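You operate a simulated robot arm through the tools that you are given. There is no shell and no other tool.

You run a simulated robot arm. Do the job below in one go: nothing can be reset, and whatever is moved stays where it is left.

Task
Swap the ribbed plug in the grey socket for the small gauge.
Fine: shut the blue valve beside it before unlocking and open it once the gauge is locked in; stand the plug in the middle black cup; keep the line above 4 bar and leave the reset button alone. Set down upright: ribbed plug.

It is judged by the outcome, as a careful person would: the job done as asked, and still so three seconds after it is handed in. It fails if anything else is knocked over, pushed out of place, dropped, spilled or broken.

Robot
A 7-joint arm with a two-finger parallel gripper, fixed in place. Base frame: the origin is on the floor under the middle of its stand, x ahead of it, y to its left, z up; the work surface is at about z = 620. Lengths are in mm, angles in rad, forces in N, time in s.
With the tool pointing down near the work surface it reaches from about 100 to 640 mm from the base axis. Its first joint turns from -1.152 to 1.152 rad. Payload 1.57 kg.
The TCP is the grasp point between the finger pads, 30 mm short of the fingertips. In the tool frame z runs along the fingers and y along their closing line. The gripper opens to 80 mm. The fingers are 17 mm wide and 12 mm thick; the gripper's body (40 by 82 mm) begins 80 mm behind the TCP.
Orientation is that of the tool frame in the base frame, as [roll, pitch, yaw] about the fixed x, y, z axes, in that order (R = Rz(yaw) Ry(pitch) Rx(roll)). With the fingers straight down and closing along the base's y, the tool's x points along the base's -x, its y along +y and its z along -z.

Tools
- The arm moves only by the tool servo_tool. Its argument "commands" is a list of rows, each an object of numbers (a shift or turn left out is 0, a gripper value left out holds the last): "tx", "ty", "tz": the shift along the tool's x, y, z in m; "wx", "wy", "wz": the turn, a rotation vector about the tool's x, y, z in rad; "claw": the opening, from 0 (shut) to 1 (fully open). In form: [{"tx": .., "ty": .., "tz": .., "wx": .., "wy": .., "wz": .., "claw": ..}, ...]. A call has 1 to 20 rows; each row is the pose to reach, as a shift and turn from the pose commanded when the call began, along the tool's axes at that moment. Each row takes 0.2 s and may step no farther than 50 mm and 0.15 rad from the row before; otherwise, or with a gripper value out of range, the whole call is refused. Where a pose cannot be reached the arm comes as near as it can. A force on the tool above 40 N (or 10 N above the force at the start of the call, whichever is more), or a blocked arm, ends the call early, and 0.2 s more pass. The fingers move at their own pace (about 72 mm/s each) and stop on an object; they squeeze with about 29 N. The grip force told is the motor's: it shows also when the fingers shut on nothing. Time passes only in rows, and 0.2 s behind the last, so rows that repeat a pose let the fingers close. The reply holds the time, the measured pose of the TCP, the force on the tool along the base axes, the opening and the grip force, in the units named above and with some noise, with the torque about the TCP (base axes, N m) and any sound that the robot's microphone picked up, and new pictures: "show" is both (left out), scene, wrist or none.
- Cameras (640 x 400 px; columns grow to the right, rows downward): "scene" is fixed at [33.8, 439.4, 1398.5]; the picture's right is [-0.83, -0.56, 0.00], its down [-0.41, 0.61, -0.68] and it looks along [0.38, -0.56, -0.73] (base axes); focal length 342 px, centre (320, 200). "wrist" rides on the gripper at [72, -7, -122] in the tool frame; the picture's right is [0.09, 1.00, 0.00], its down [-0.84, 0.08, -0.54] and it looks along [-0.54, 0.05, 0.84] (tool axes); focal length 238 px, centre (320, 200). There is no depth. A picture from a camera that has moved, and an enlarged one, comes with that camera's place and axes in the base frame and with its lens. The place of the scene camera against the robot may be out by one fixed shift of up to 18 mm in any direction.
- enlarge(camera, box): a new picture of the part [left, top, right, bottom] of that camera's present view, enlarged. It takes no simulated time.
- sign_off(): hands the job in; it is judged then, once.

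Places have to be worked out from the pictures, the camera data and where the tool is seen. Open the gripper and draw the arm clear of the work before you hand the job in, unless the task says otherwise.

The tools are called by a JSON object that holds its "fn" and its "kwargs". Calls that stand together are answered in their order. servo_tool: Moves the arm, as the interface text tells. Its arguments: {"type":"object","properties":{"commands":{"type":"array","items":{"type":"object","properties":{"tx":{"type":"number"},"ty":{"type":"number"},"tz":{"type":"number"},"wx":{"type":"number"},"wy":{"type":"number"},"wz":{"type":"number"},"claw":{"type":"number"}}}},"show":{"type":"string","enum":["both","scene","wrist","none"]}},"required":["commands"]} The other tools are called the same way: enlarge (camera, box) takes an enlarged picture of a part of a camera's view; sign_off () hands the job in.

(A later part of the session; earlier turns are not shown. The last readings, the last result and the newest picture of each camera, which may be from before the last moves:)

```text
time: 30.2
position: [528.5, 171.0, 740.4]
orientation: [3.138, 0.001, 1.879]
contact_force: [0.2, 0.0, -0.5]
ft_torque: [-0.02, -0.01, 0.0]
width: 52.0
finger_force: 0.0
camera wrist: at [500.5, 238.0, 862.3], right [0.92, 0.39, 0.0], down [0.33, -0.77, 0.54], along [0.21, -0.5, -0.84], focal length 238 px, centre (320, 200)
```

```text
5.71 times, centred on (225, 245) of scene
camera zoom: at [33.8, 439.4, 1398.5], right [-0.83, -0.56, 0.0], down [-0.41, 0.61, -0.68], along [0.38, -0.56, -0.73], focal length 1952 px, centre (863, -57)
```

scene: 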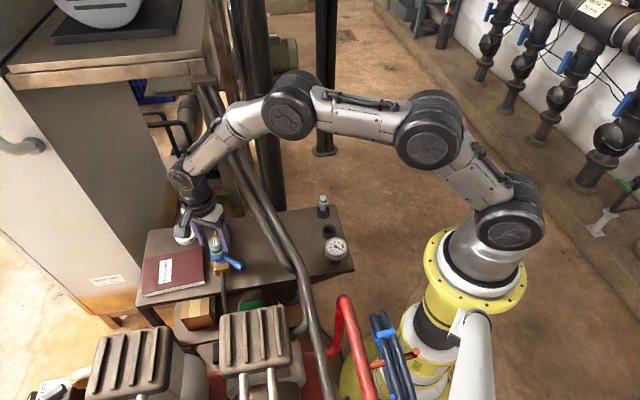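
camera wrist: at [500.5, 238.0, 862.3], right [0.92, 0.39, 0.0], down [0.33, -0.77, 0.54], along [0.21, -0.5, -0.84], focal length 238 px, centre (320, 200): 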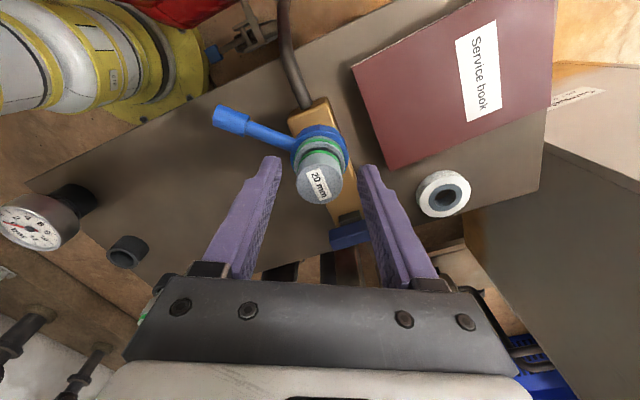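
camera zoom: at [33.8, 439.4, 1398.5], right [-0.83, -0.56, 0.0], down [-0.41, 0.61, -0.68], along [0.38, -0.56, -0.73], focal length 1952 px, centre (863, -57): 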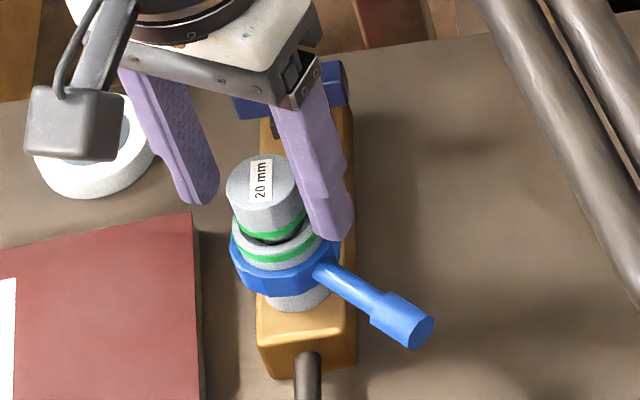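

Tips are now above the collar and the plug is centred within ~1 mm. Closing again on the plug head.

{"fn": "servo_tool", "kwargs": {"commands": [{"ty": -0.0006, "claw": 0.4}, {"ty": -0.0006, "claw": 0.0}, {"ty": -0.0006}, {"ty": -0.0006}, {"ty": -0.0006}], "show": "both"}}

{"fn": "enlarge", "kwargs": {"camera": "wrist", "box": [220, 80, 420, 240]}}

```text
time: 31.4
position: [529.3, 170.8, 739.4]
orientation: [3.138, 0.001, 1.878]
contact_force: [-1.4, -0.5, 0.2]
ft_torque: [0.03, 0.02, 0.01]
width: 28.2
finger_force: 29.2
camera wrist: at [499.9, 237.7, 862.1], right [0.92, 0.39, 0.0], down [0.33, -0.77, 0.54], along [0.21, -0.5, -0.84], focal length 238 px, centre (320, 200)
```

scene: 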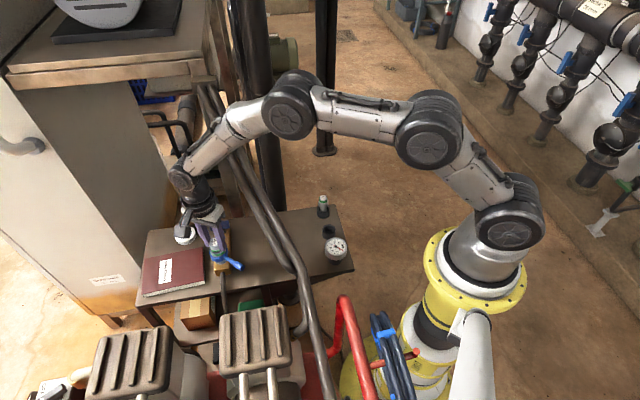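
wrist: 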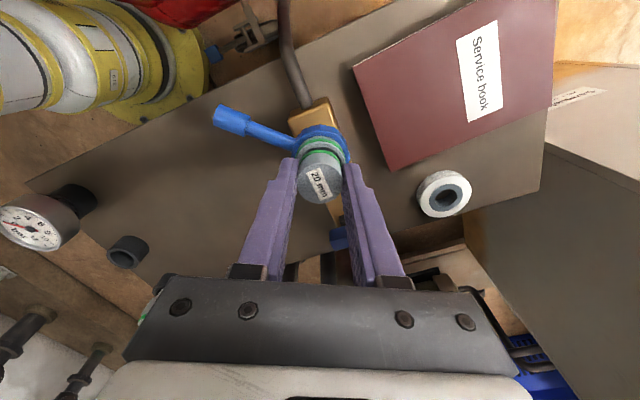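

```text
2.50 times, centred on (320, 160) of wrist
camera zoom: at [499.9, 237.7, 862.1], right [0.92, 0.39, 0.0], down [0.33, -0.77, 0.54], along [0.21, -0.5, -0.84], focal length 596 px, centre (320, 300)
```

zoom: 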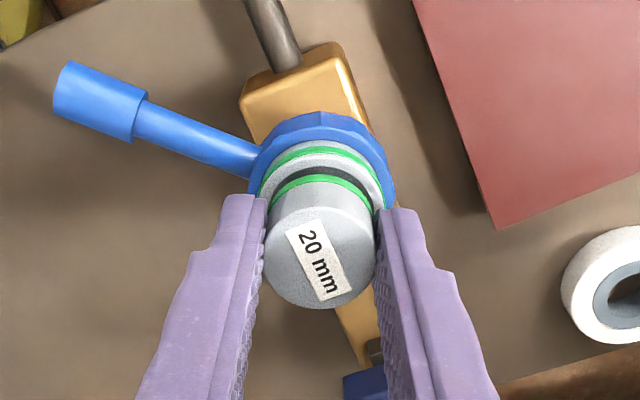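

Gripped at 28.2 mm with 29 N: that's the plug. Now pulling straight up in small steps.

{"fn": "servo_tool", "kwargs": {"commands": [{"tz": -0.003}, {"tz": -0.006}, {"tz": -0.01}, {"tz": -0.015}, {"tz": -0.022}, {"tz": -0.03}], "show": "both"}}

{"fn": "enlarge", "kwargs": {"camera": "wrist", "box": [220, 80, 420, 240]}}

{"fn": "enlarge", "kwargs": {"camera": "scene", "box": [190, 200, 260, 280]}}

```text
time: 32.8
position: [528.4, 170.8, 770.6]
orientation: [3.139, 0.0, 1.878]
contact_force: [-0.6, 0.3, 0.5]
ft_torque: [0.0, 0.02, -0.04]
width: 0.0
finger_force: 21.1
camera wrist: at [499.7, 237.2, 892.6], right [0.92, 0.39, 0.0], down [0.33, -0.77, 0.54], along [0.21, -0.5, -0.84], focal length 238 px, centre (320, 200)
```

scene: 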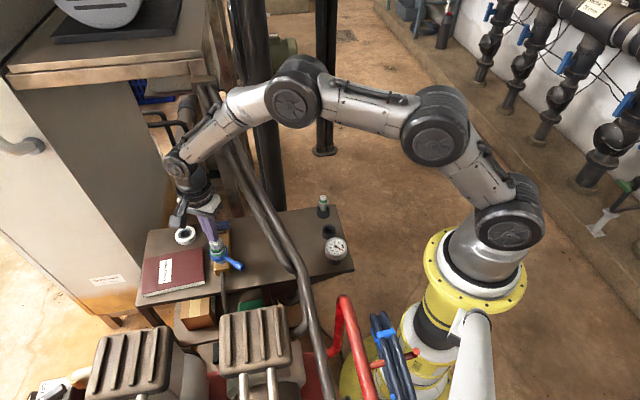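
wrist: 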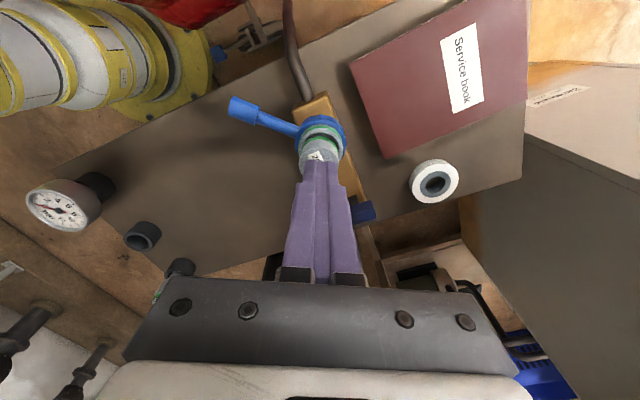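

```text
2.50 times, centred on (320, 160) of wrist
camera zoom: at [499.7, 237.2, 892.6], right [0.92, 0.39, 0.0], down [0.33, -0.77, 0.54], along [0.21, -0.5, -0.84], focal length 596 px, centre (320, 300)
```

zoom: 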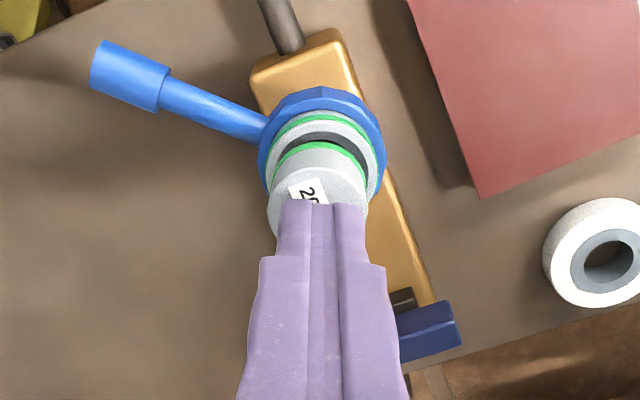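

```text
5.00 times, centred on (225, 240) of scene
camera zoom: at [33.8, 439.4, 1398.5], right [-0.83, -0.56, 0.0], down [-0.41, 0.61, -0.68], along [0.38, -0.56, -0.73], focal length 1708 px, centre (795, 0)
```

zoom: 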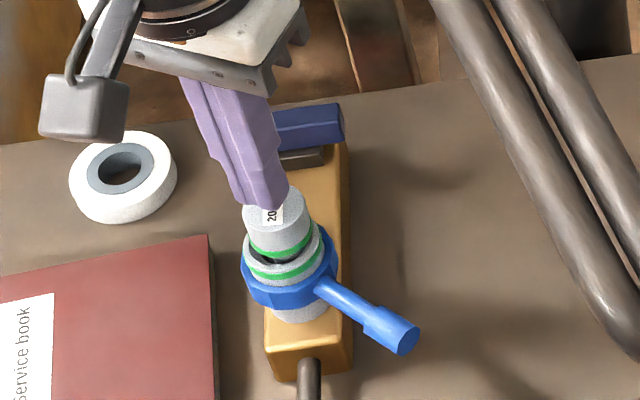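

The fingers slid off: the plug is still seated and looks unmoved. I'll retry with the same low grip but pull slowly while watching the force, to learn whether it is stuck or just stiff.

{"fn": "servo_tool", "kwargs": {"commands": [{"claw": 0.6}, {"claw": 0.6}, {"tx": -0.0005, "ty": 0.0008, "tz": 0.016}, {"tx": -0.0005, "ty": 0.0008, "tz": 0.0325}, {"tx": -0.0005, "ty": 0.0008, "tz": 0.0325, "claw": 0.0}, {"tx": -0.0005, "ty": 0.0008, "tz": 0.0325}, {"tx": -0.0005, "ty": 0.0008, "tz": 0.0325}, {"tx": -0.0005, "ty": 0.0008, "tz": 0.0325}, {"tx": -0.0005, "ty": 0.0008, "tz": 0.0325}], "show": "wrist"}}

{"fn": "enlarge", "kwargs": {"camera": "wrist", "box": [260, 100, 380, 220]}}

{"fn": "enlarge", "kwargs": {"camera": "scene", "box": [195, 215, 255, 280]}}

```text
time: 34.8
position: [530.0, 171.0, 738.0]
orientation: [3.138, 0.0, 1.878]
contact_force: [-0.5, -0.4, 0.3]
ft_torque: [-0.01, -0.03, 0.01]
width: 28.1
finger_force: 29.0
camera wrist: at [500.8, 236.9, 859.6], right [0.92, 0.39, 0.0], down [0.33, -0.77, 0.54], along [0.21, -0.5, -0.84], focal length 238 px, centre (320, 200)
```

wrist: 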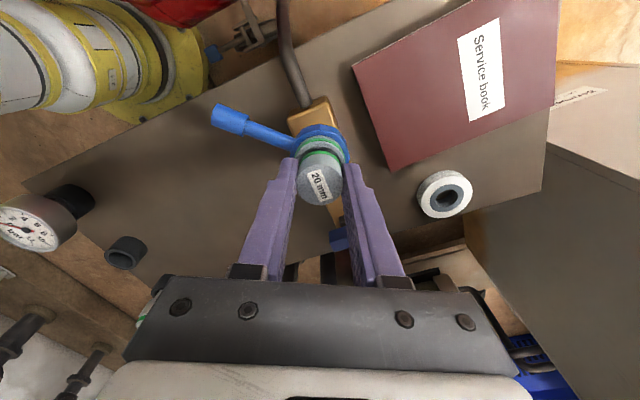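

```text
3.33 times, centred on (320, 160) of wrist
camera zoom: at [500.8, 236.9, 859.6], right [0.92, 0.39, 0.0], down [0.33, -0.77, 0.54], along [0.21, -0.5, -0.84], focal length 794 px, centre (320, 333)
```

zoom: 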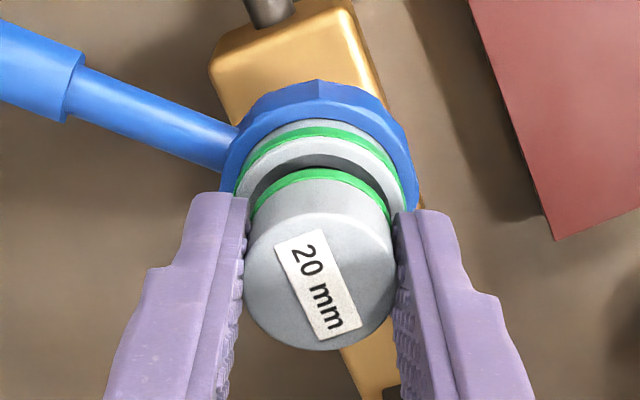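

```text
6.15 times, centred on (225, 248) of scene
camera zoom: at [33.8, 439.4, 1398.5], right [-0.83, -0.56, 0.0], down [-0.41, 0.61, -0.68], along [0.38, -0.56, -0.73], focal length 2102 px, centre (905, -92)
```

zoom: 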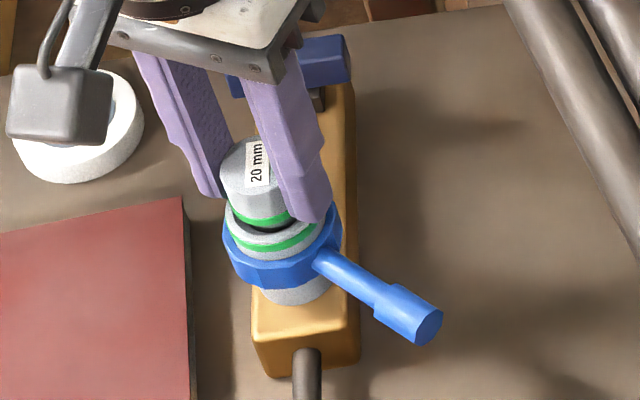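

Gripped again at 28.1 mm, 29 N. Slow pull, 1 mm per step, reading the force.

{"fn": "servo_tool", "kwargs": {"commands": [{"tz": -0.0007}, {"tz": -0.0014}, {"tz": -0.0021}, {"tz": -0.0028}], "show": "none"}}

```text
time: 35.8
position: [531.1, 171.1, 740.9]
orientation: [3.138, 0.001, 1.878]
contact_force: [0.0, -0.7, 0.4]
ft_torque: [-0.02, 0.01, 0.0]
width: 28.4
finger_force: 29.0
```

No resistance at all, so the plug may be moving with the gripper. Let me check the picture before going on.

{"fn": "enlarge", "kwargs": {"camera": "wrist", "box": [260, 100, 380, 220]}}

{"fn": "enlarge", "kwargs": {"camera": "scene", "box": [195, 215, 255, 280]}}

```text
3.33 times, centred on (320, 160) of wrist
camera zoom: at [501.4, 237.1, 862.7], right [0.92, 0.39, 0.0], down [0.33, -0.77, 0.54], along [0.21, -0.5, -0.84], focal length 794 px, centre (320, 333)
```

zoom: 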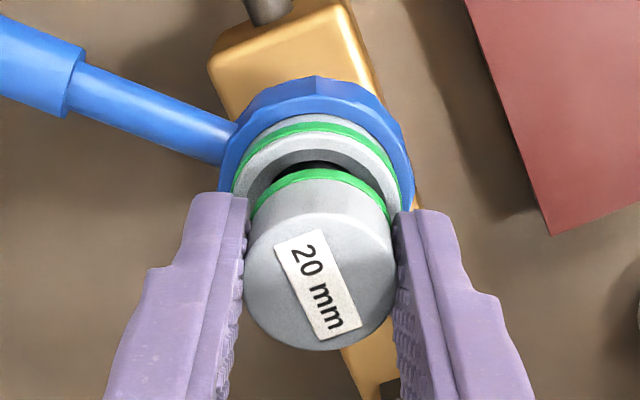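

```text
6.15 times, centred on (225, 248) of scene
camera zoom: at [33.8, 439.4, 1398.5], right [-0.83, -0.56, 0.0], down [-0.41, 0.61, -0.68], along [0.38, -0.56, -0.73], focal length 2102 px, centre (905, -92)
```

zoom: 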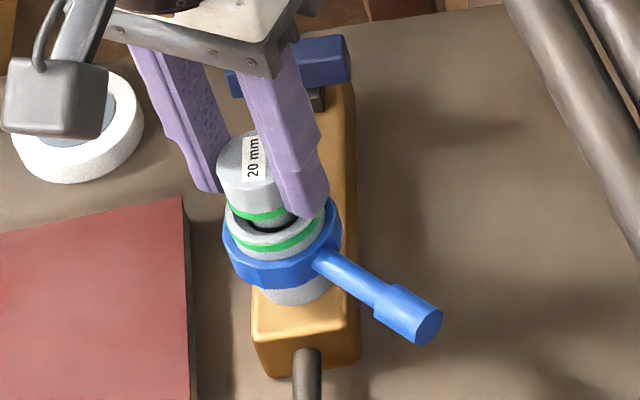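

The plug is rising with the gripper (gap opened by ~3 mm). It just needs a slow pull. Continuing at 5 mm/s.

{"fn": "servo_tool", "kwargs": {"commands": [{"tz": -0.001}, {"tz": -0.002}, {"tz": -0.003}, {"tz": -0.004}, {"tz": -0.005}, {"tz": -0.006}, {"tz": -0.007}, {"tz": -0.008}, {"tz": -0.009}, {"tz": -0.01}, {"tz": -0.011}, {"tz": -0.012}], "show": "wrist"}}

{"fn": "enlarge", "kwargs": {"camera": "scene", "box": [195, 215, 255, 280]}}

{"fn": "enlarge", "kwargs": {"camera": "wrist", "box": [260, 100, 380, 220]}}

```text
time: 38.4
position: [530.1, 169.5, 752.6]
orientation: [3.138, 0.0, 1.877]
contact_force: [0.2, -0.9, -0.4]
ft_torque: [0.0, 0.0, 0.02]
width: 28.4
finger_force: 29.3
camera wrist: at [501.2, 237.4, 874.7], right [0.92, 0.39, 0.0], down [0.33, -0.77, 0.54], along [0.21, -0.5, -0.84], focal length 238 px, centre (320, 200)
```

wrist: 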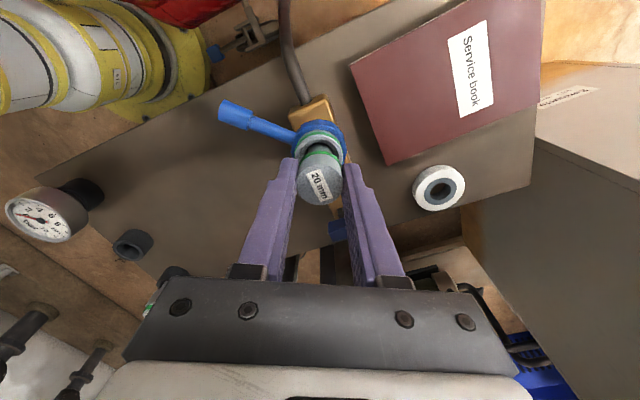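

```text
6.15 times, centred on (225, 248) of scene
camera zoom: at [33.8, 439.4, 1398.5], right [-0.83, -0.56, 0.0], down [-0.41, 0.61, -0.68], along [0.38, -0.56, -0.73], focal length 2102 px, centre (905, -92)
```

zoom: 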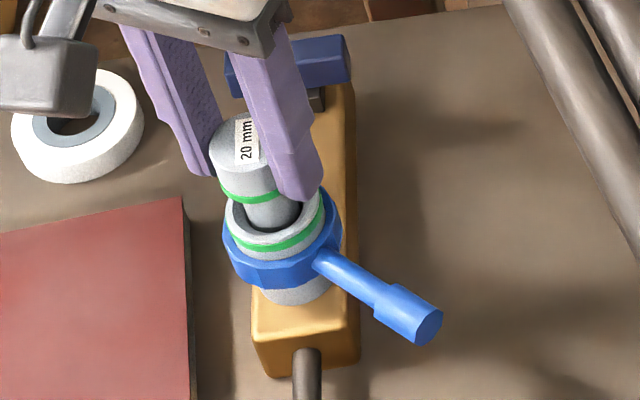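

```text
3.33 times, centred on (320, 160) of wrist
camera zoom: at [501.2, 237.4, 874.7], right [0.92, 0.39, 0.0], down [0.33, -0.77, 0.54], along [0.21, -0.5, -0.84], focal length 794 px, centre (320, 333)
```

zoom: 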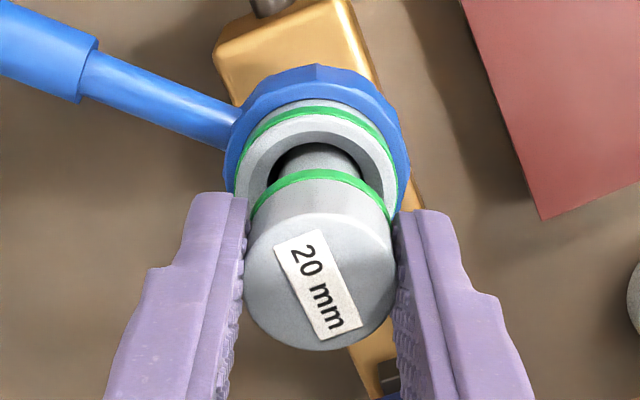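

The plug stub is sliding out cleanly. Continuing upward, still slowly.

{"fn": "servo_tool", "kwargs": {"commands": [{"tz": -0.0012}, {"tz": -0.0024}, {"tz": -0.0036}, {"tz": -0.0048}, {"tz": -0.006}, {"tz": -0.0072}, {"tz": -0.0084}, {"tz": -0.0096}, {"tz": -0.0108}, {"tz": -0.012}, {"tz": -0.0132}, {"tz": -0.0144}, {"tz": -0.0158}, {"tz": -0.0172}, {"tz": -0.0186}, {"tz": -0.02}], "show": "wrist"}}

{"fn": "enlarge", "kwargs": {"camera": "scene", "box": [185, 200, 255, 280]}}

{"fn": "enlarge", "kwargs": {"camera": "wrist", "box": [260, 100, 380, 220]}}

```text
time: 41.8
position: [529.6, 170.8, 772.5]
orientation: [3.138, -0.001, 1.878]
contact_force: [-0.3, -0.4, -1.3]
ft_torque: [0.0, 0.0, -0.01]
width: 28.3
finger_force: 28.8
camera wrist: at [500.9, 237.5, 895.1], right [0.92, 0.39, 0.0], down [0.33, -0.77, 0.54], along [0.21, -0.5, -0.84], focal length 238 px, centre (320, 200)
```

wrist: 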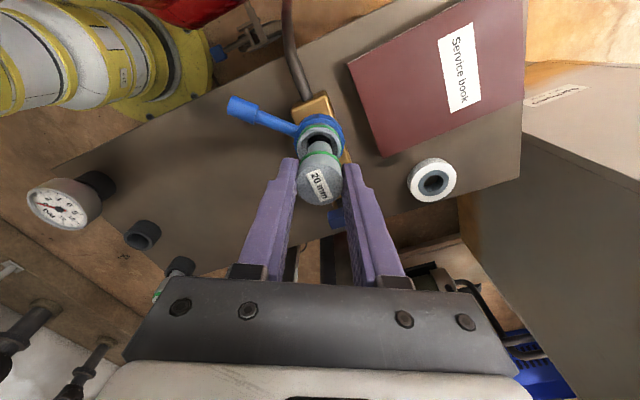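

```text
5.00 times, centred on (220, 240) of scene
camera zoom: at [33.8, 439.4, 1398.5], right [-0.83, -0.56, 0.0], down [-0.41, 0.61, -0.68], along [0.38, -0.56, -0.73], focal length 1708 px, centre (820, 0)
```

zoom: 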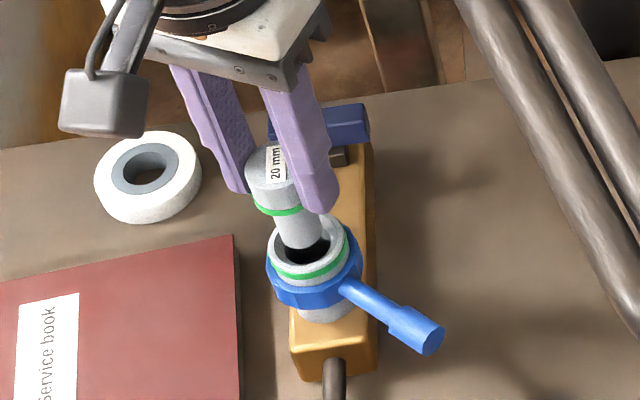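

```text
3.33 times, centred on (320, 160) of wrist
camera zoom: at [500.9, 237.5, 895.1], right [0.92, 0.39, 0.0], down [0.33, -0.77, 0.54], along [0.21, -0.5, -0.84], focal length 794 px, centre (320, 333)
```

zoom: 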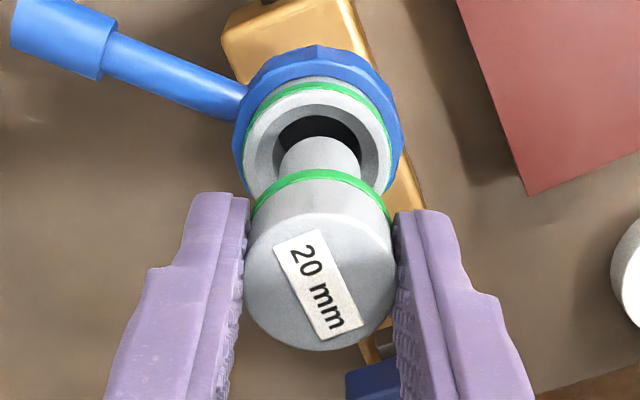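

The plug's stub is clear of the bore (about 35 mm lifted). I'll raise it well above the pipes (tops ≤ ~960 along my route) before crossing to the cups.

{"fn": "servo_tool", "kwargs": {"commands": [{"tz": -0.004}, {"tz": -0.009}, {"tz": -0.016}, {"tz": -0.026}, {"tz": -0.045}, {"tz": -0.07}, {"tz": -0.1}, {"tz": -0.13}, {"tz": -0.16}, {"tz": -0.19}, {"tz": -0.22}, {"tz": -0.25}, {"tz": -0.28}, {"tz": -0.3}], "show": "both"}}

{"fn": "enlarge", "kwargs": {"camera": "wrist", "box": [240, 80, 400, 240]}}

```text
time: 44.8
position: [527.1, 171.2, 1073.7]
orientation: [3.14, 0.0, 1.878]
contact_force: [-0.7, -0.7, -0.4]
ft_torque: [0.0, 0.02, 0.02]
width: 28.1
finger_force: 29.0
camera wrist: at [499.1, 237.3, 1194.9], right [0.92, 0.39, 0.0], down [0.33, -0.77, 0.54], along [0.21, -0.5, -0.84], focal length 238 px, centre (320, 200)
```

scene: 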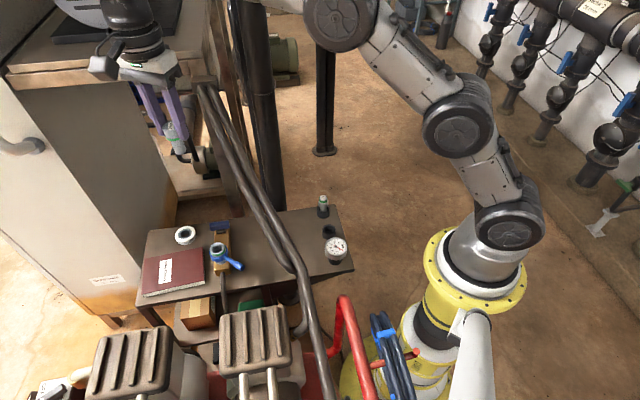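
wrist: 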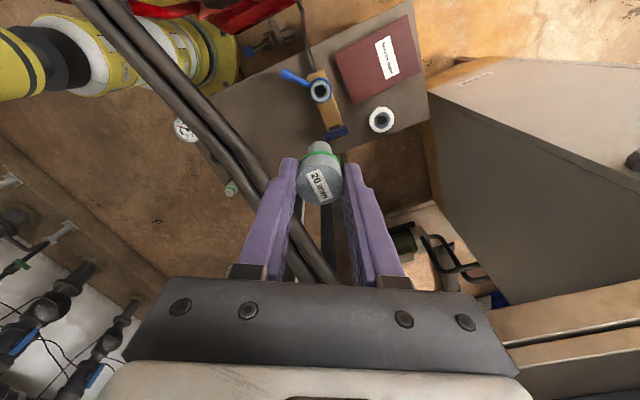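

```text
2.50 times, centred on (320, 160) of wrist
camera zoom: at [499.1, 237.3, 1194.9], right [0.92, 0.39, 0.0], down [0.33, -0.77, 0.54], along [0.21, -0.5, -0.84], focal length 596 px, centre (320, 300)
```

zoom: 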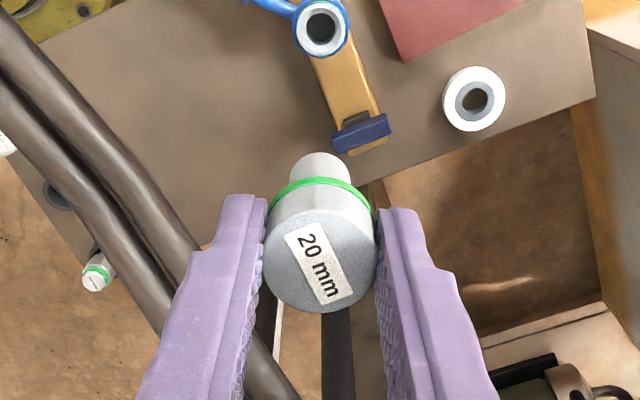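

The plug is held firmly and the open socket is visible below. Now I cross over the pipes at z≈1074 to above the middle cup (≈[354,−74]), yawing so the fingers will open clear of the neighbouring cups.

{"fn": "servo_tool", "kwargs": {"commands": [{"tx": -0.018, "ty": -0.024, "wz": -0.045}, {"tx": -0.036, "ty": -0.048, "wz": -0.09}, {"tx": -0.054, "ty": -0.072, "wz": -0.135}, {"tx": -0.072, "ty": -0.096, "wz": -0.18}, {"tx": -0.09, "ty": -0.12, "wz": -0.225}, {"tx": -0.108, "ty": -0.144, "wz": -0.27}, {"tx": -0.126, "ty": -0.168, "wz": -0.315}, {"tx": -0.144, "ty": -0.192, "wz": -0.36}, {"tx": -0.162, "ty": -0.215, "wz": -0.405}, {"tx": -0.181, "ty": -0.239, "wz": -0.45}], "show": "both"}}

```text
time: 47.0
position: [355.4, -74.6, 1072.5]
orientation: [3.138, 0.001, 2.331]
contact_force: [-0.4, -0.4, 0.1]
ft_torque: [0.04, 0.01, 0.01]
width: 28.2
finger_force: 28.8
camera wrist: at [300.5, -26.6, 1194.2], right [0.66, 0.75, 0.0], down [0.63, -0.55, 0.54], along [0.41, -0.36, -0.84], focal length 238 px, centre (320, 200)
```

scene: 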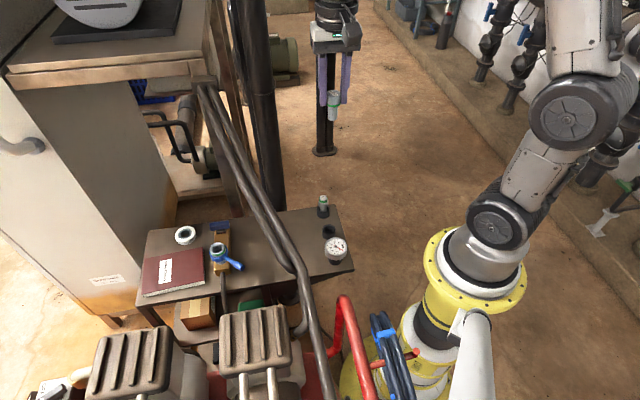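
wrist: 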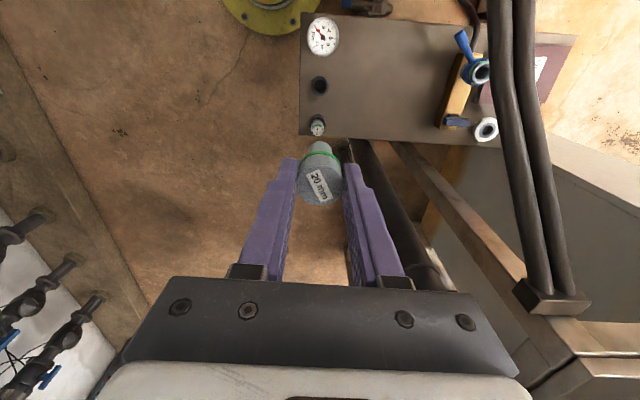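

I'm past the pipes and the three cups are straight below/ahead. Lowering to about z≈850 for precise cup measurements.

{"fn": "servo_tool", "kwargs": {"commands": [{"tz": 0.035}, {"tz": 0.07}, {"tz": 0.105}, {"tz": 0.14}, {"tz": 0.175}, {"tz": 0.21}], "show": "both"}}

{"fn": "enlarge", "kwargs": {"camera": "wrist", "box": [220, 20, 420, 180]}}

{"fn": "enlarge", "kwargs": {"camera": "scene", "box": [280, 150, 380, 280]}}

```text
time: 48.4
position: [357.6, -74.1, 861.0]
orientation: [3.137, 0.001, 2.328]
contact_force: [0.0, -0.5, 0.4]
ft_torque: [0.0, 0.02, 0.02]
width: 28.1
finger_force: 29.3
camera wrist: at [301.3, -26.5, 983.0], right [0.66, 0.75, 0.0], down [0.63, -0.56, 0.54], along [0.41, -0.36, -0.84], focal length 238 px, centre (320, 200)
```

scene: 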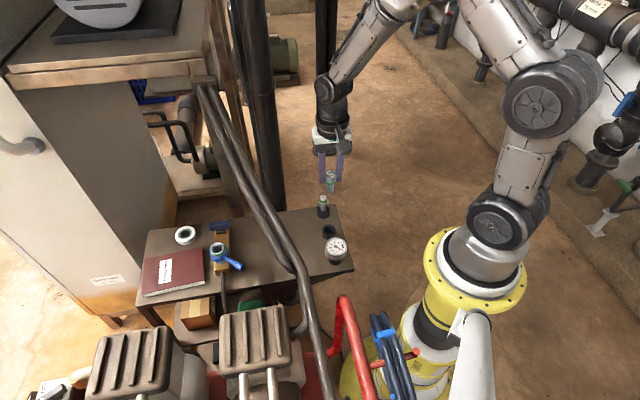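
wrist: 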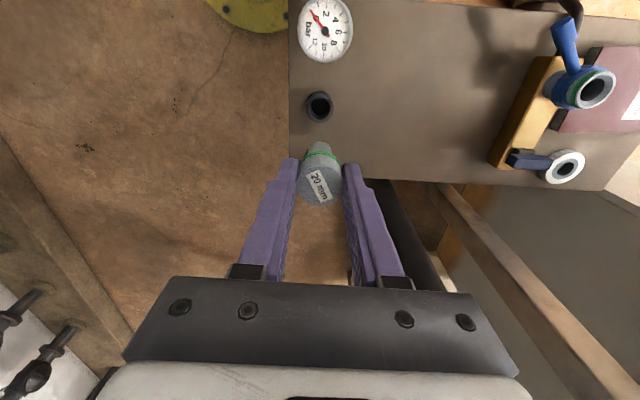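

```text
2.50 times, centred on (320, 100) of wrist
camera zoom: at [301.3, -26.5, 983.0], right [0.66, 0.75, 0.0], down [0.63, -0.56, 0.54], along [0.41, -0.36, -0.84], focal length 596 px, centre (320, 450)
```

zoom: 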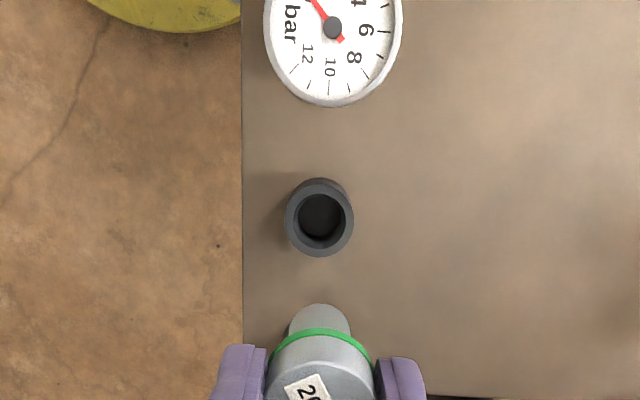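

```text
3.08 times, centred on (330, 215) of scene
camera zoom: at [33.8, 439.4, 1398.5], right [-0.83, -0.56, 0.0], down [-0.41, 0.61, -0.68], along [0.38, -0.56, -0.73], focal length 1051 px, centre (289, 154)
```

zoom: 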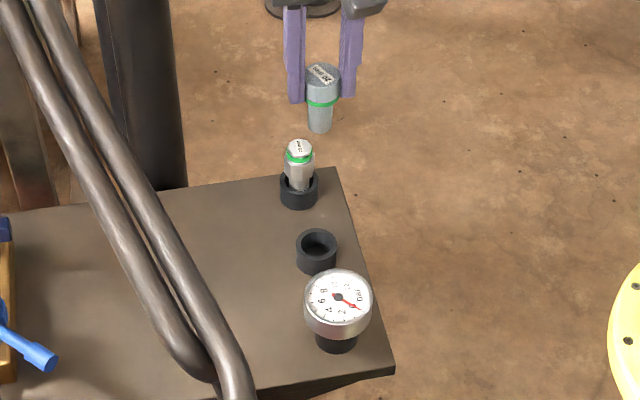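

Middle cup is nearly under the tool: outer ⌀≈36, bore ≈24 mm, offset about +4 mm in tool x. I'll correct and come down to z≈780 for the next check.

{"fn": "servo_tool", "kwargs": {"commands": [{"tx": 0.002, "ty": -0.0005, "tz": 0.02}, {"tx": 0.004, "ty": -0.001, "tz": 0.04}, {"tx": 0.004, "ty": -0.001, "tz": 0.06}, {"tx": 0.004, "ty": -0.001, "tz": 0.08}], "show": "both"}}

{"fn": "enlarge", "kwargs": {"camera": "wrist", "box": [240, 60, 400, 220]}}

{"fn": "enlarge", "kwargs": {"camera": "scene", "box": [290, 160, 370, 270]}}

```text
time: 49.4
position: [353.6, -71.2, 782.0]
orientation: [3.138, 0.004, 2.328]
contact_force: [-0.1, -0.6, 0.0]
ft_torque: [0.01, 0.02, -0.01]
width: 28.1
finger_force: 29.5
camera wrist: at [298.4, -24.1, 903.5], right [0.66, 0.75, 0.0], down [0.63, -0.55, 0.54], along [0.41, -0.36, -0.84], focal length 238 px, centre (320, 200)
```

scene: 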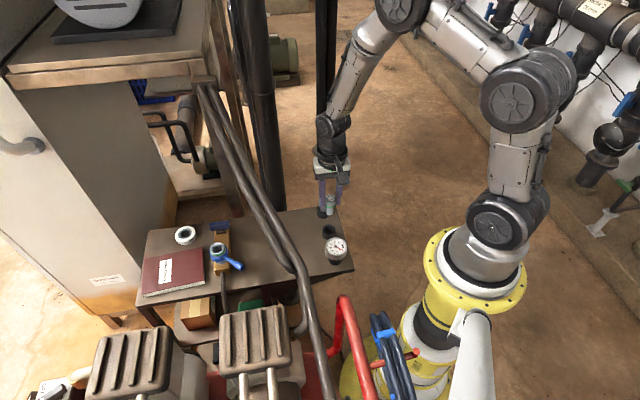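
wrist: 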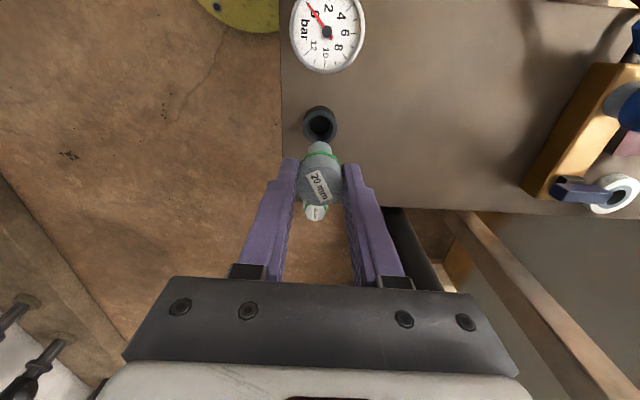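

```text
2.50 times, centred on (320, 140) of wrist
camera zoom: at [298.4, -24.1, 903.5], right [0.66, 0.75, 0.0], down [0.63, -0.55, 0.54], along [0.41, -0.36, -0.84], focal length 596 px, centre (320, 350)
```

zoom: 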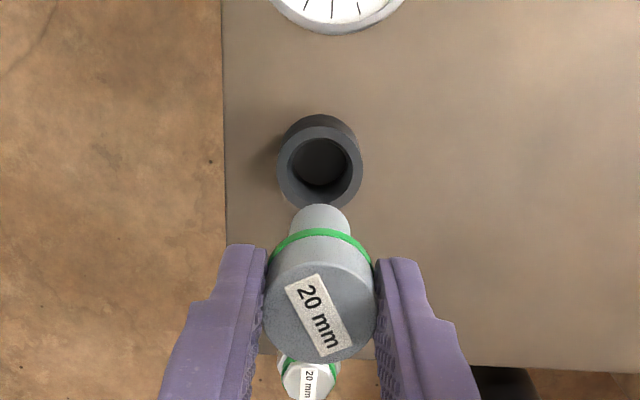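

```text
3.64 times, centred on (330, 215) of scene
camera zoom: at [33.8, 439.4, 1398.5], right [-0.83, -0.56, 0.0], down [-0.41, 0.61, -0.68], along [0.38, -0.56, -0.73], focal length 1242 px, centre (284, 146)
```

zoom: 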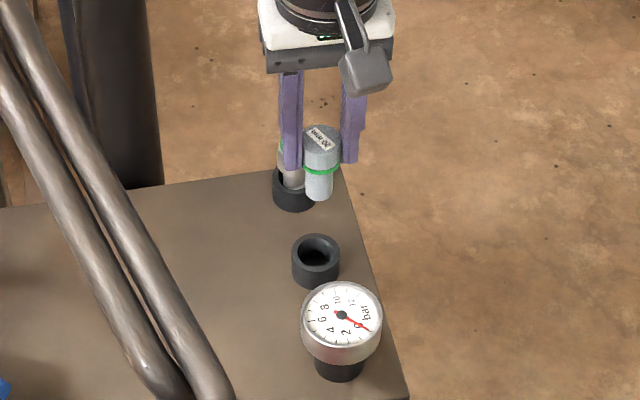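

Stub end and cup are nearly aligned. Descending to just above the rim for a final alignment check.

{"fn": "servo_tool", "kwargs": {"commands": [{"tz": 0.013}, {"tz": 0.026}, {"tz": 0.038}], "show": "both"}}

{"fn": "enlarge", "kwargs": {"camera": "wrist", "box": [260, 80, 380, 200]}}

{"fn": "enlarge", "kwargs": {"camera": "scene", "box": [295, 190, 360, 260]}}

```text
time: 50.2
position: [353.8, -73.0, 743.7]
orientation: [3.139, 0.002, 2.328]
contact_force: [1.3, -0.2, -0.9]
ft_torque: [0.0, -0.03, 0.0]
width: 28.2
finger_force: 29.3
camera wrist: at [298.6, -24.6, 866.0], right [0.66, 0.75, 0.0], down [0.63, -0.56, 0.54], along [0.41, -0.36, -0.84], focal length 238 px, centre (320, 200)
```

scene: 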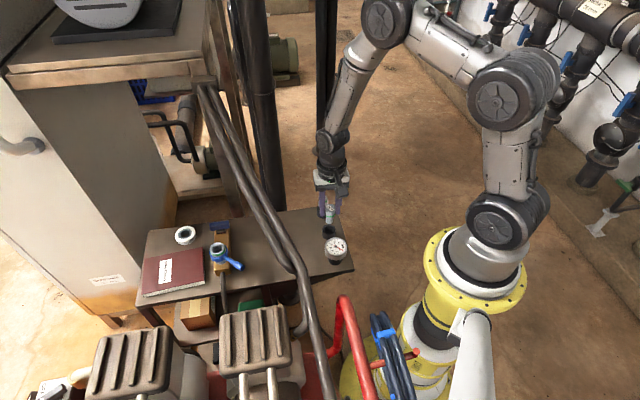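
wrist: 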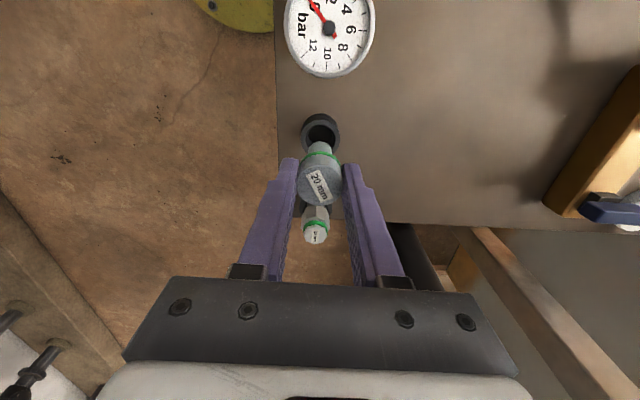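

```text
3.33 times, centred on (320, 140) of wrist
camera zoom: at [298.6, -24.6, 866.0], right [0.66, 0.75, 0.0], down [0.63, -0.56, 0.54], along [0.41, -0.36, -0.84], focal length 794 px, centre (320, 400)
```

zoom: 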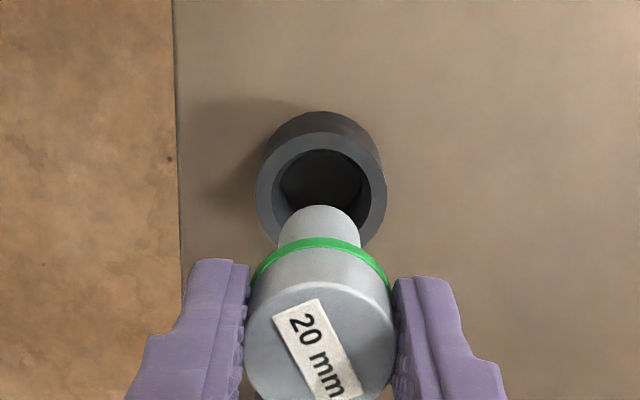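

```text
5.71 times, centred on (328, 225) of scene
camera zoom: at [33.8, 439.4, 1398.5], right [-0.83, -0.56, 0.0], down [-0.41, 0.61, -0.68], along [0.38, -0.56, -0.73], focal length 1952 px, centre (277, 57)
```

zoom: 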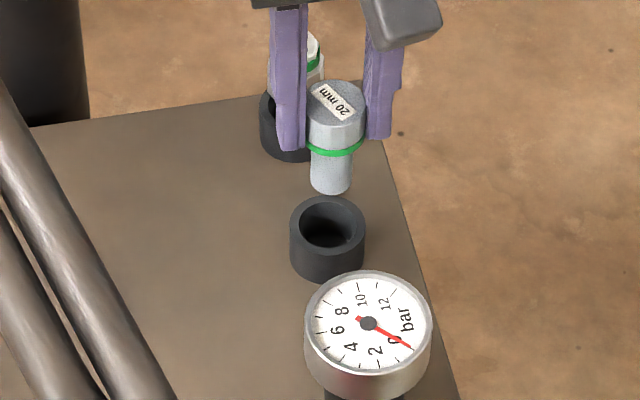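

Stub and cup bore agree within about 1 mm laterally. I'll nudge 0.8 mm in tool x, come down to the rim, and look once more.

{"fn": "servo_tool", "kwargs": {"commands": [{"tx": 0.0008, "tz": 0.008}, {"tx": 0.0008, "tz": 0.016}, {"tx": 0.0008, "tz": 0.023}, {"tx": 0.0008, "tz": 0.027}], "show": "wrist"}}

{"fn": "enlarge", "kwargs": {"camera": "wrist", "box": [260, 80, 380, 200]}}

{"fn": "enlarge", "kwargs": {"camera": "scene", "box": [295, 190, 360, 260]}}

```text
time: 51.2
position: [353.4, -71.6, 717.7]
orientation: [3.14, 0.004, 2.328]
contact_force: [0.3, -0.5, -0.7]
ft_torque: [0.03, -0.03, -0.01]
width: 28.2
finger_force: 29.4
camera wrist: at [298.0, -24.3, 839.0], right [0.66, 0.75, 0.0], down [0.63, -0.56, 0.54], along [0.41, -0.36, -0.84], focal length 238 px, centre (320, 200)
```

wrist: 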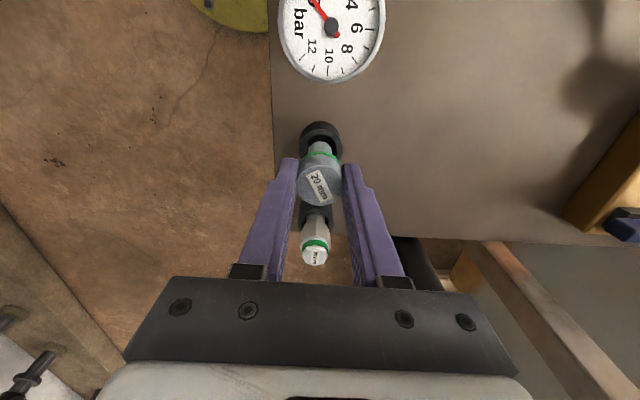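

```text
3.33 times, centred on (320, 140) of wrist
camera zoom: at [298.0, -24.3, 839.0], right [0.66, 0.75, 0.0], down [0.63, -0.56, 0.54], along [0.41, -0.36, -0.84], focal length 794 px, centre (320, 400)
```

zoom: 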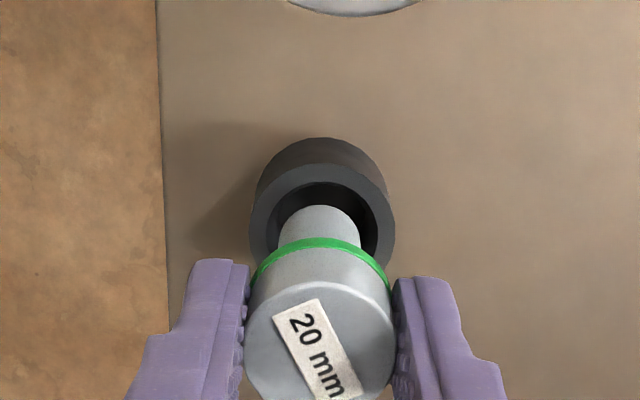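

```text
5.71 times, centred on (328, 225) of scene
camera zoom: at [33.8, 439.4, 1398.5], right [-0.83, -0.56, 0.0], down [-0.41, 0.61, -0.68], along [0.38, -0.56, -0.73], focal length 1952 px, centre (277, 57)
```

zoom: 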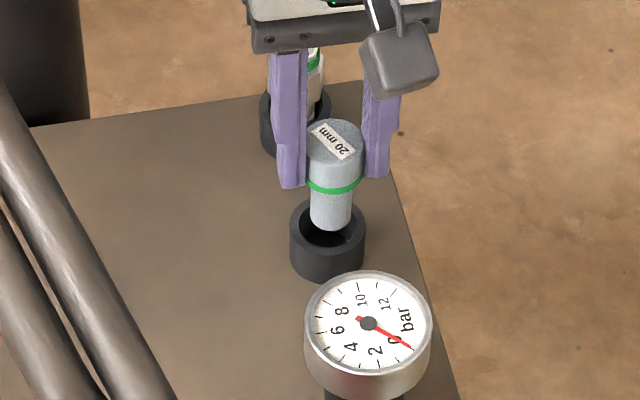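

Stub is just above the rim with ~3 mm radial clearance; I'll make a small ~1 mm correction and start inserting in fine steps.

{"fn": "servo_tool", "kwargs": {"commands": [{"tx": 0.001, "ty": 0.0008, "tz": 0.002}, {"tx": 0.001, "ty": 0.0008, "tz": 0.004}, {"tx": 0.001, "ty": 0.0008, "tz": 0.006}, {"tx": 0.001, "ty": 0.0008, "tz": 0.008}, {"tx": 0.001, "ty": 0.0008, "tz": 0.01}, {"tx": 0.001, "ty": 0.0008, "tz": 0.012}, {"tx": 0.001, "ty": 0.0008, "tz": 0.014}], "show": "wrist"}}

{"fn": "enlarge", "kwargs": {"camera": "wrist", "box": [260, 80, 380, 200]}}

{"fn": "enlarge", "kwargs": {"camera": "scene", "box": [295, 190, 360, 260]}}

```text
time: 52.8
position: [353.3, -70.0, 702.8]
orientation: [3.137, 0.004, 2.328]
contact_force: [1.0, -2.7, 0.9]
ft_torque: [-0.19, -0.04, -0.01]
width: 28.0
finger_force: 29.2
camera wrist: at [298.4, -22.7, 824.9], right [0.66, 0.75, 0.0], down [0.63, -0.55, 0.55], along [0.41, -0.36, -0.84], focal length 238 px, centre (320, 200)
```

wrist: 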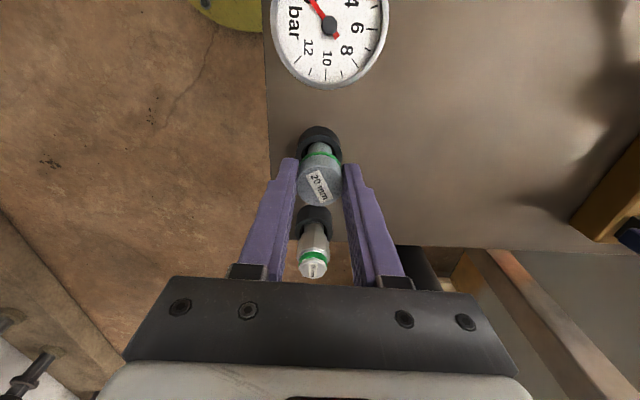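

```text
3.33 times, centred on (320, 140) of wrist
camera zoom: at [298.4, -22.7, 824.9], right [0.66, 0.75, 0.0], down [0.63, -0.55, 0.55], along [0.41, -0.36, -0.84], focal length 794 px, centre (320, 400)
```

zoom: 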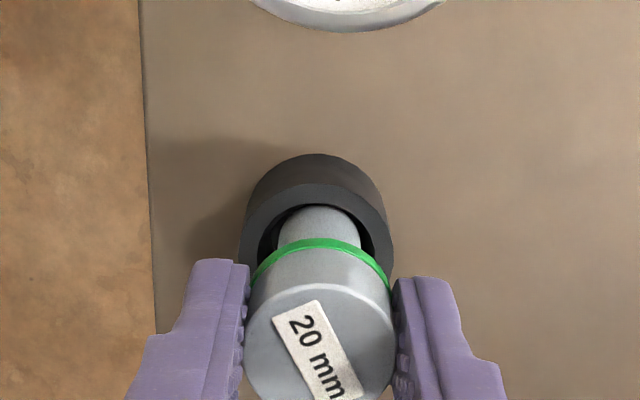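

```text
5.71 times, centred on (328, 225) of scene
camera zoom: at [33.8, 439.3, 1398.5], right [-0.83, -0.56, 0.0], down [-0.41, 0.61, -0.68], along [0.38, -0.56, -0.73], focal length 1952 px, centre (277, 57)
```

zoom: 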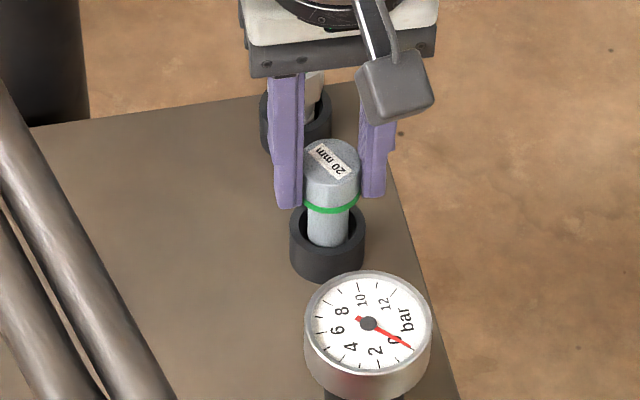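

Light side contact shows the stub is touching the bore on the +x side. I'll shift back 2 mm in tool x and ~1 mm in y, then continue down.

{"fn": "servo_tool", "kwargs": {"commands": [{"tx": -0.001, "ty": -0.0005}, {"tx": -0.002, "ty": -0.001}, {"tx": -0.002, "ty": -0.001, "tz": 0.002}, {"tx": -0.002, "ty": -0.001, "tz": 0.004}, {"tx": -0.002, "ty": -0.001, "tz": 0.006}, {"tx": -0.002, "ty": -0.001, "tz": 0.008}], "show": "wrist"}}

{"fn": "enlarge", "kwargs": {"camera": "wrist", "box": [260, 80, 380, 200]}}

{"fn": "enlarge", "kwargs": {"camera": "scene", "box": [295, 190, 360, 260]}}

```text
time: 54.2
position: [354.6, -71.7, 695.7]
orientation: [3.137, 0.001, 2.33]
contact_force: [-0.9, 0.2, -0.5]
ft_torque: [0.04, -0.01, 0.02]
width: 28.2
finger_force: 28.7
camera wrist: at [298.7, -24.7, 816.7], right [0.66, 0.75, 0.0], down [0.63, -0.56, 0.54], along [0.41, -0.36, -0.84], focal length 238 px, centre (320, 200)
```

wrist: 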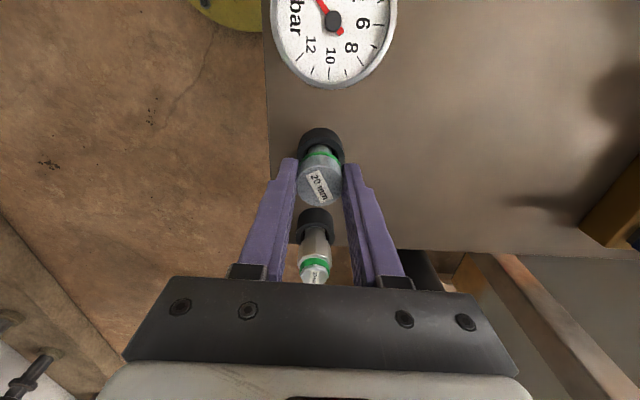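

```text
3.33 times, centred on (320, 140) of wrist
camera zoom: at [298.7, -24.7, 816.7], right [0.66, 0.75, 0.0], down [0.63, -0.56, 0.54], along [0.41, -0.36, -0.84], focal length 794 px, centre (320, 400)
```

zoom: 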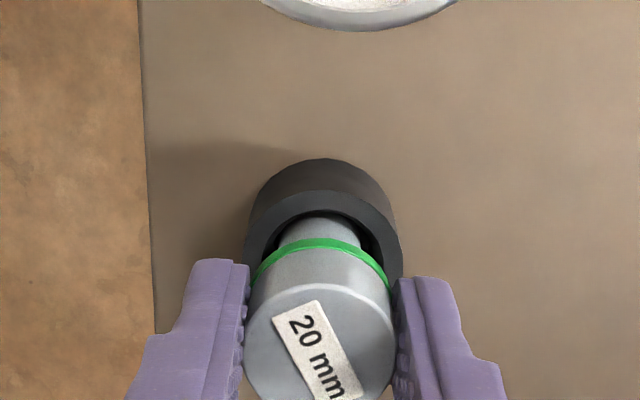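

```text
5.71 times, centred on (328, 225) of scene
camera zoom: at [33.8, 439.4, 1398.5], right [-0.83, -0.56, 0.0], down [-0.41, 0.61, -0.68], along [0.38, -0.56, -0.73], focal length 1952 px, centre (277, 57)
```

zoom: 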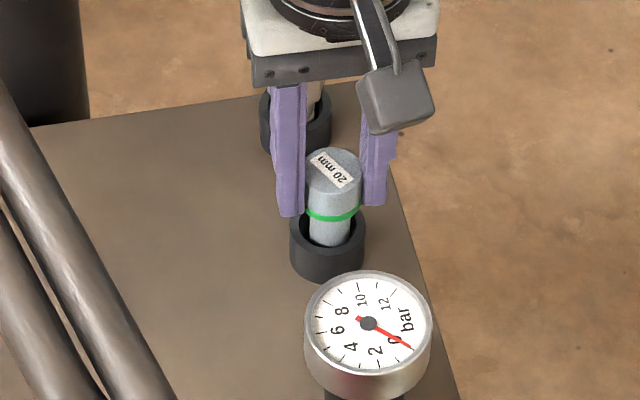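

Free again. Continuing down gently to find the seat.

{"fn": "servo_tool", "kwargs": {"commands": [{"tz": 0.0015}, {"tz": 0.003}, {"tz": 0.0045}, {"tz": 0.006}, {"tz": 0.0075}], "show": "none"}}

```text
time: 55.4
position: [353.9, -71.3, 686.5]
orientation: [3.137, 0.001, 2.327]
contact_force: [0.3, -0.5, 0.6]
ft_torque: [0.01, 0.01, -0.02]
width: 28.0
finger_force: 28.9
```

{"fn": "servo_tool", "kwargs": {"commands": [{"tz": 0.001}, {"tz": 0.002}, {"tz": 0.003}], "show": "wrist"}}

{"fn": "enlarge", "kwargs": {"camera": "wrist", "box": [260, 80, 380, 200]}}

{"fn": "enlarge", "kwargs": {"camera": "scene", "box": [295, 190, 360, 260]}}

```text
time: 56.2
position: [355.1, -73.2, 684.9]
orientation: [3.136, 0.002, 2.326]
contact_force: [-4.8, 1.0, 21.0]
ft_torque: [0.05, 0.27, 0.02]
width: 28.2
finger_force: 28.9
camera wrist: at [299.2, -24.8, 807.0], right [0.66, 0.75, 0.0], down [0.63, -0.55, 0.55], along [0.41, -0.36, -0.84], focal length 238 px, centre (320, 200)
```

wrist: 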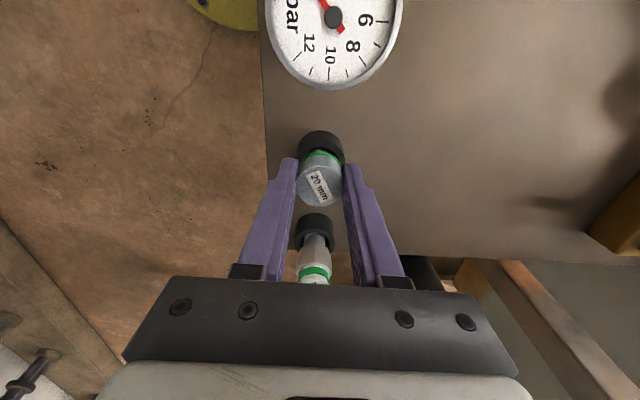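

```text
3.33 times, centred on (320, 140) of wrist
camera zoom: at [299.2, -24.8, 807.0], right [0.66, 0.75, 0.0], down [0.63, -0.55, 0.55], along [0.41, -0.36, -0.84], focal length 794 px, centre (320, 400)
```

zoom: 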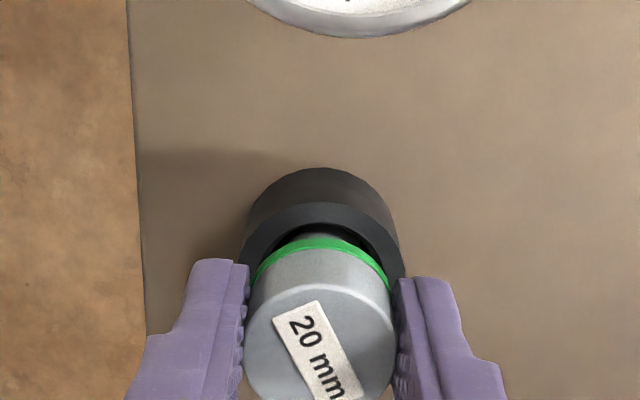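

```text
5.71 times, centred on (328, 225) of scene
camera zoom: at [33.4, 439.5, 1398.5], right [-0.83, -0.56, 0.0], down [-0.41, 0.61, -0.68], along [0.38, -0.56, -0.73], focal length 1952 px, centre (277, 57)
```

zoom: 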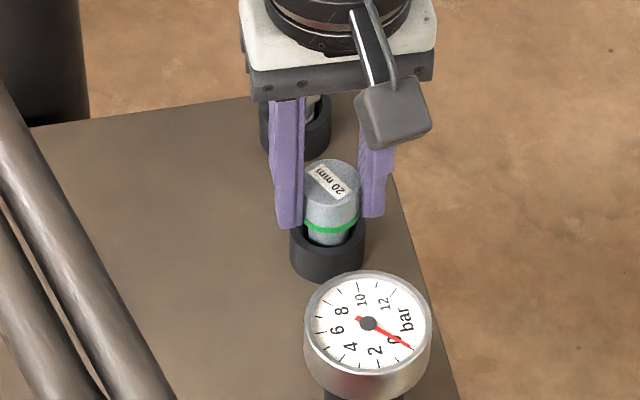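

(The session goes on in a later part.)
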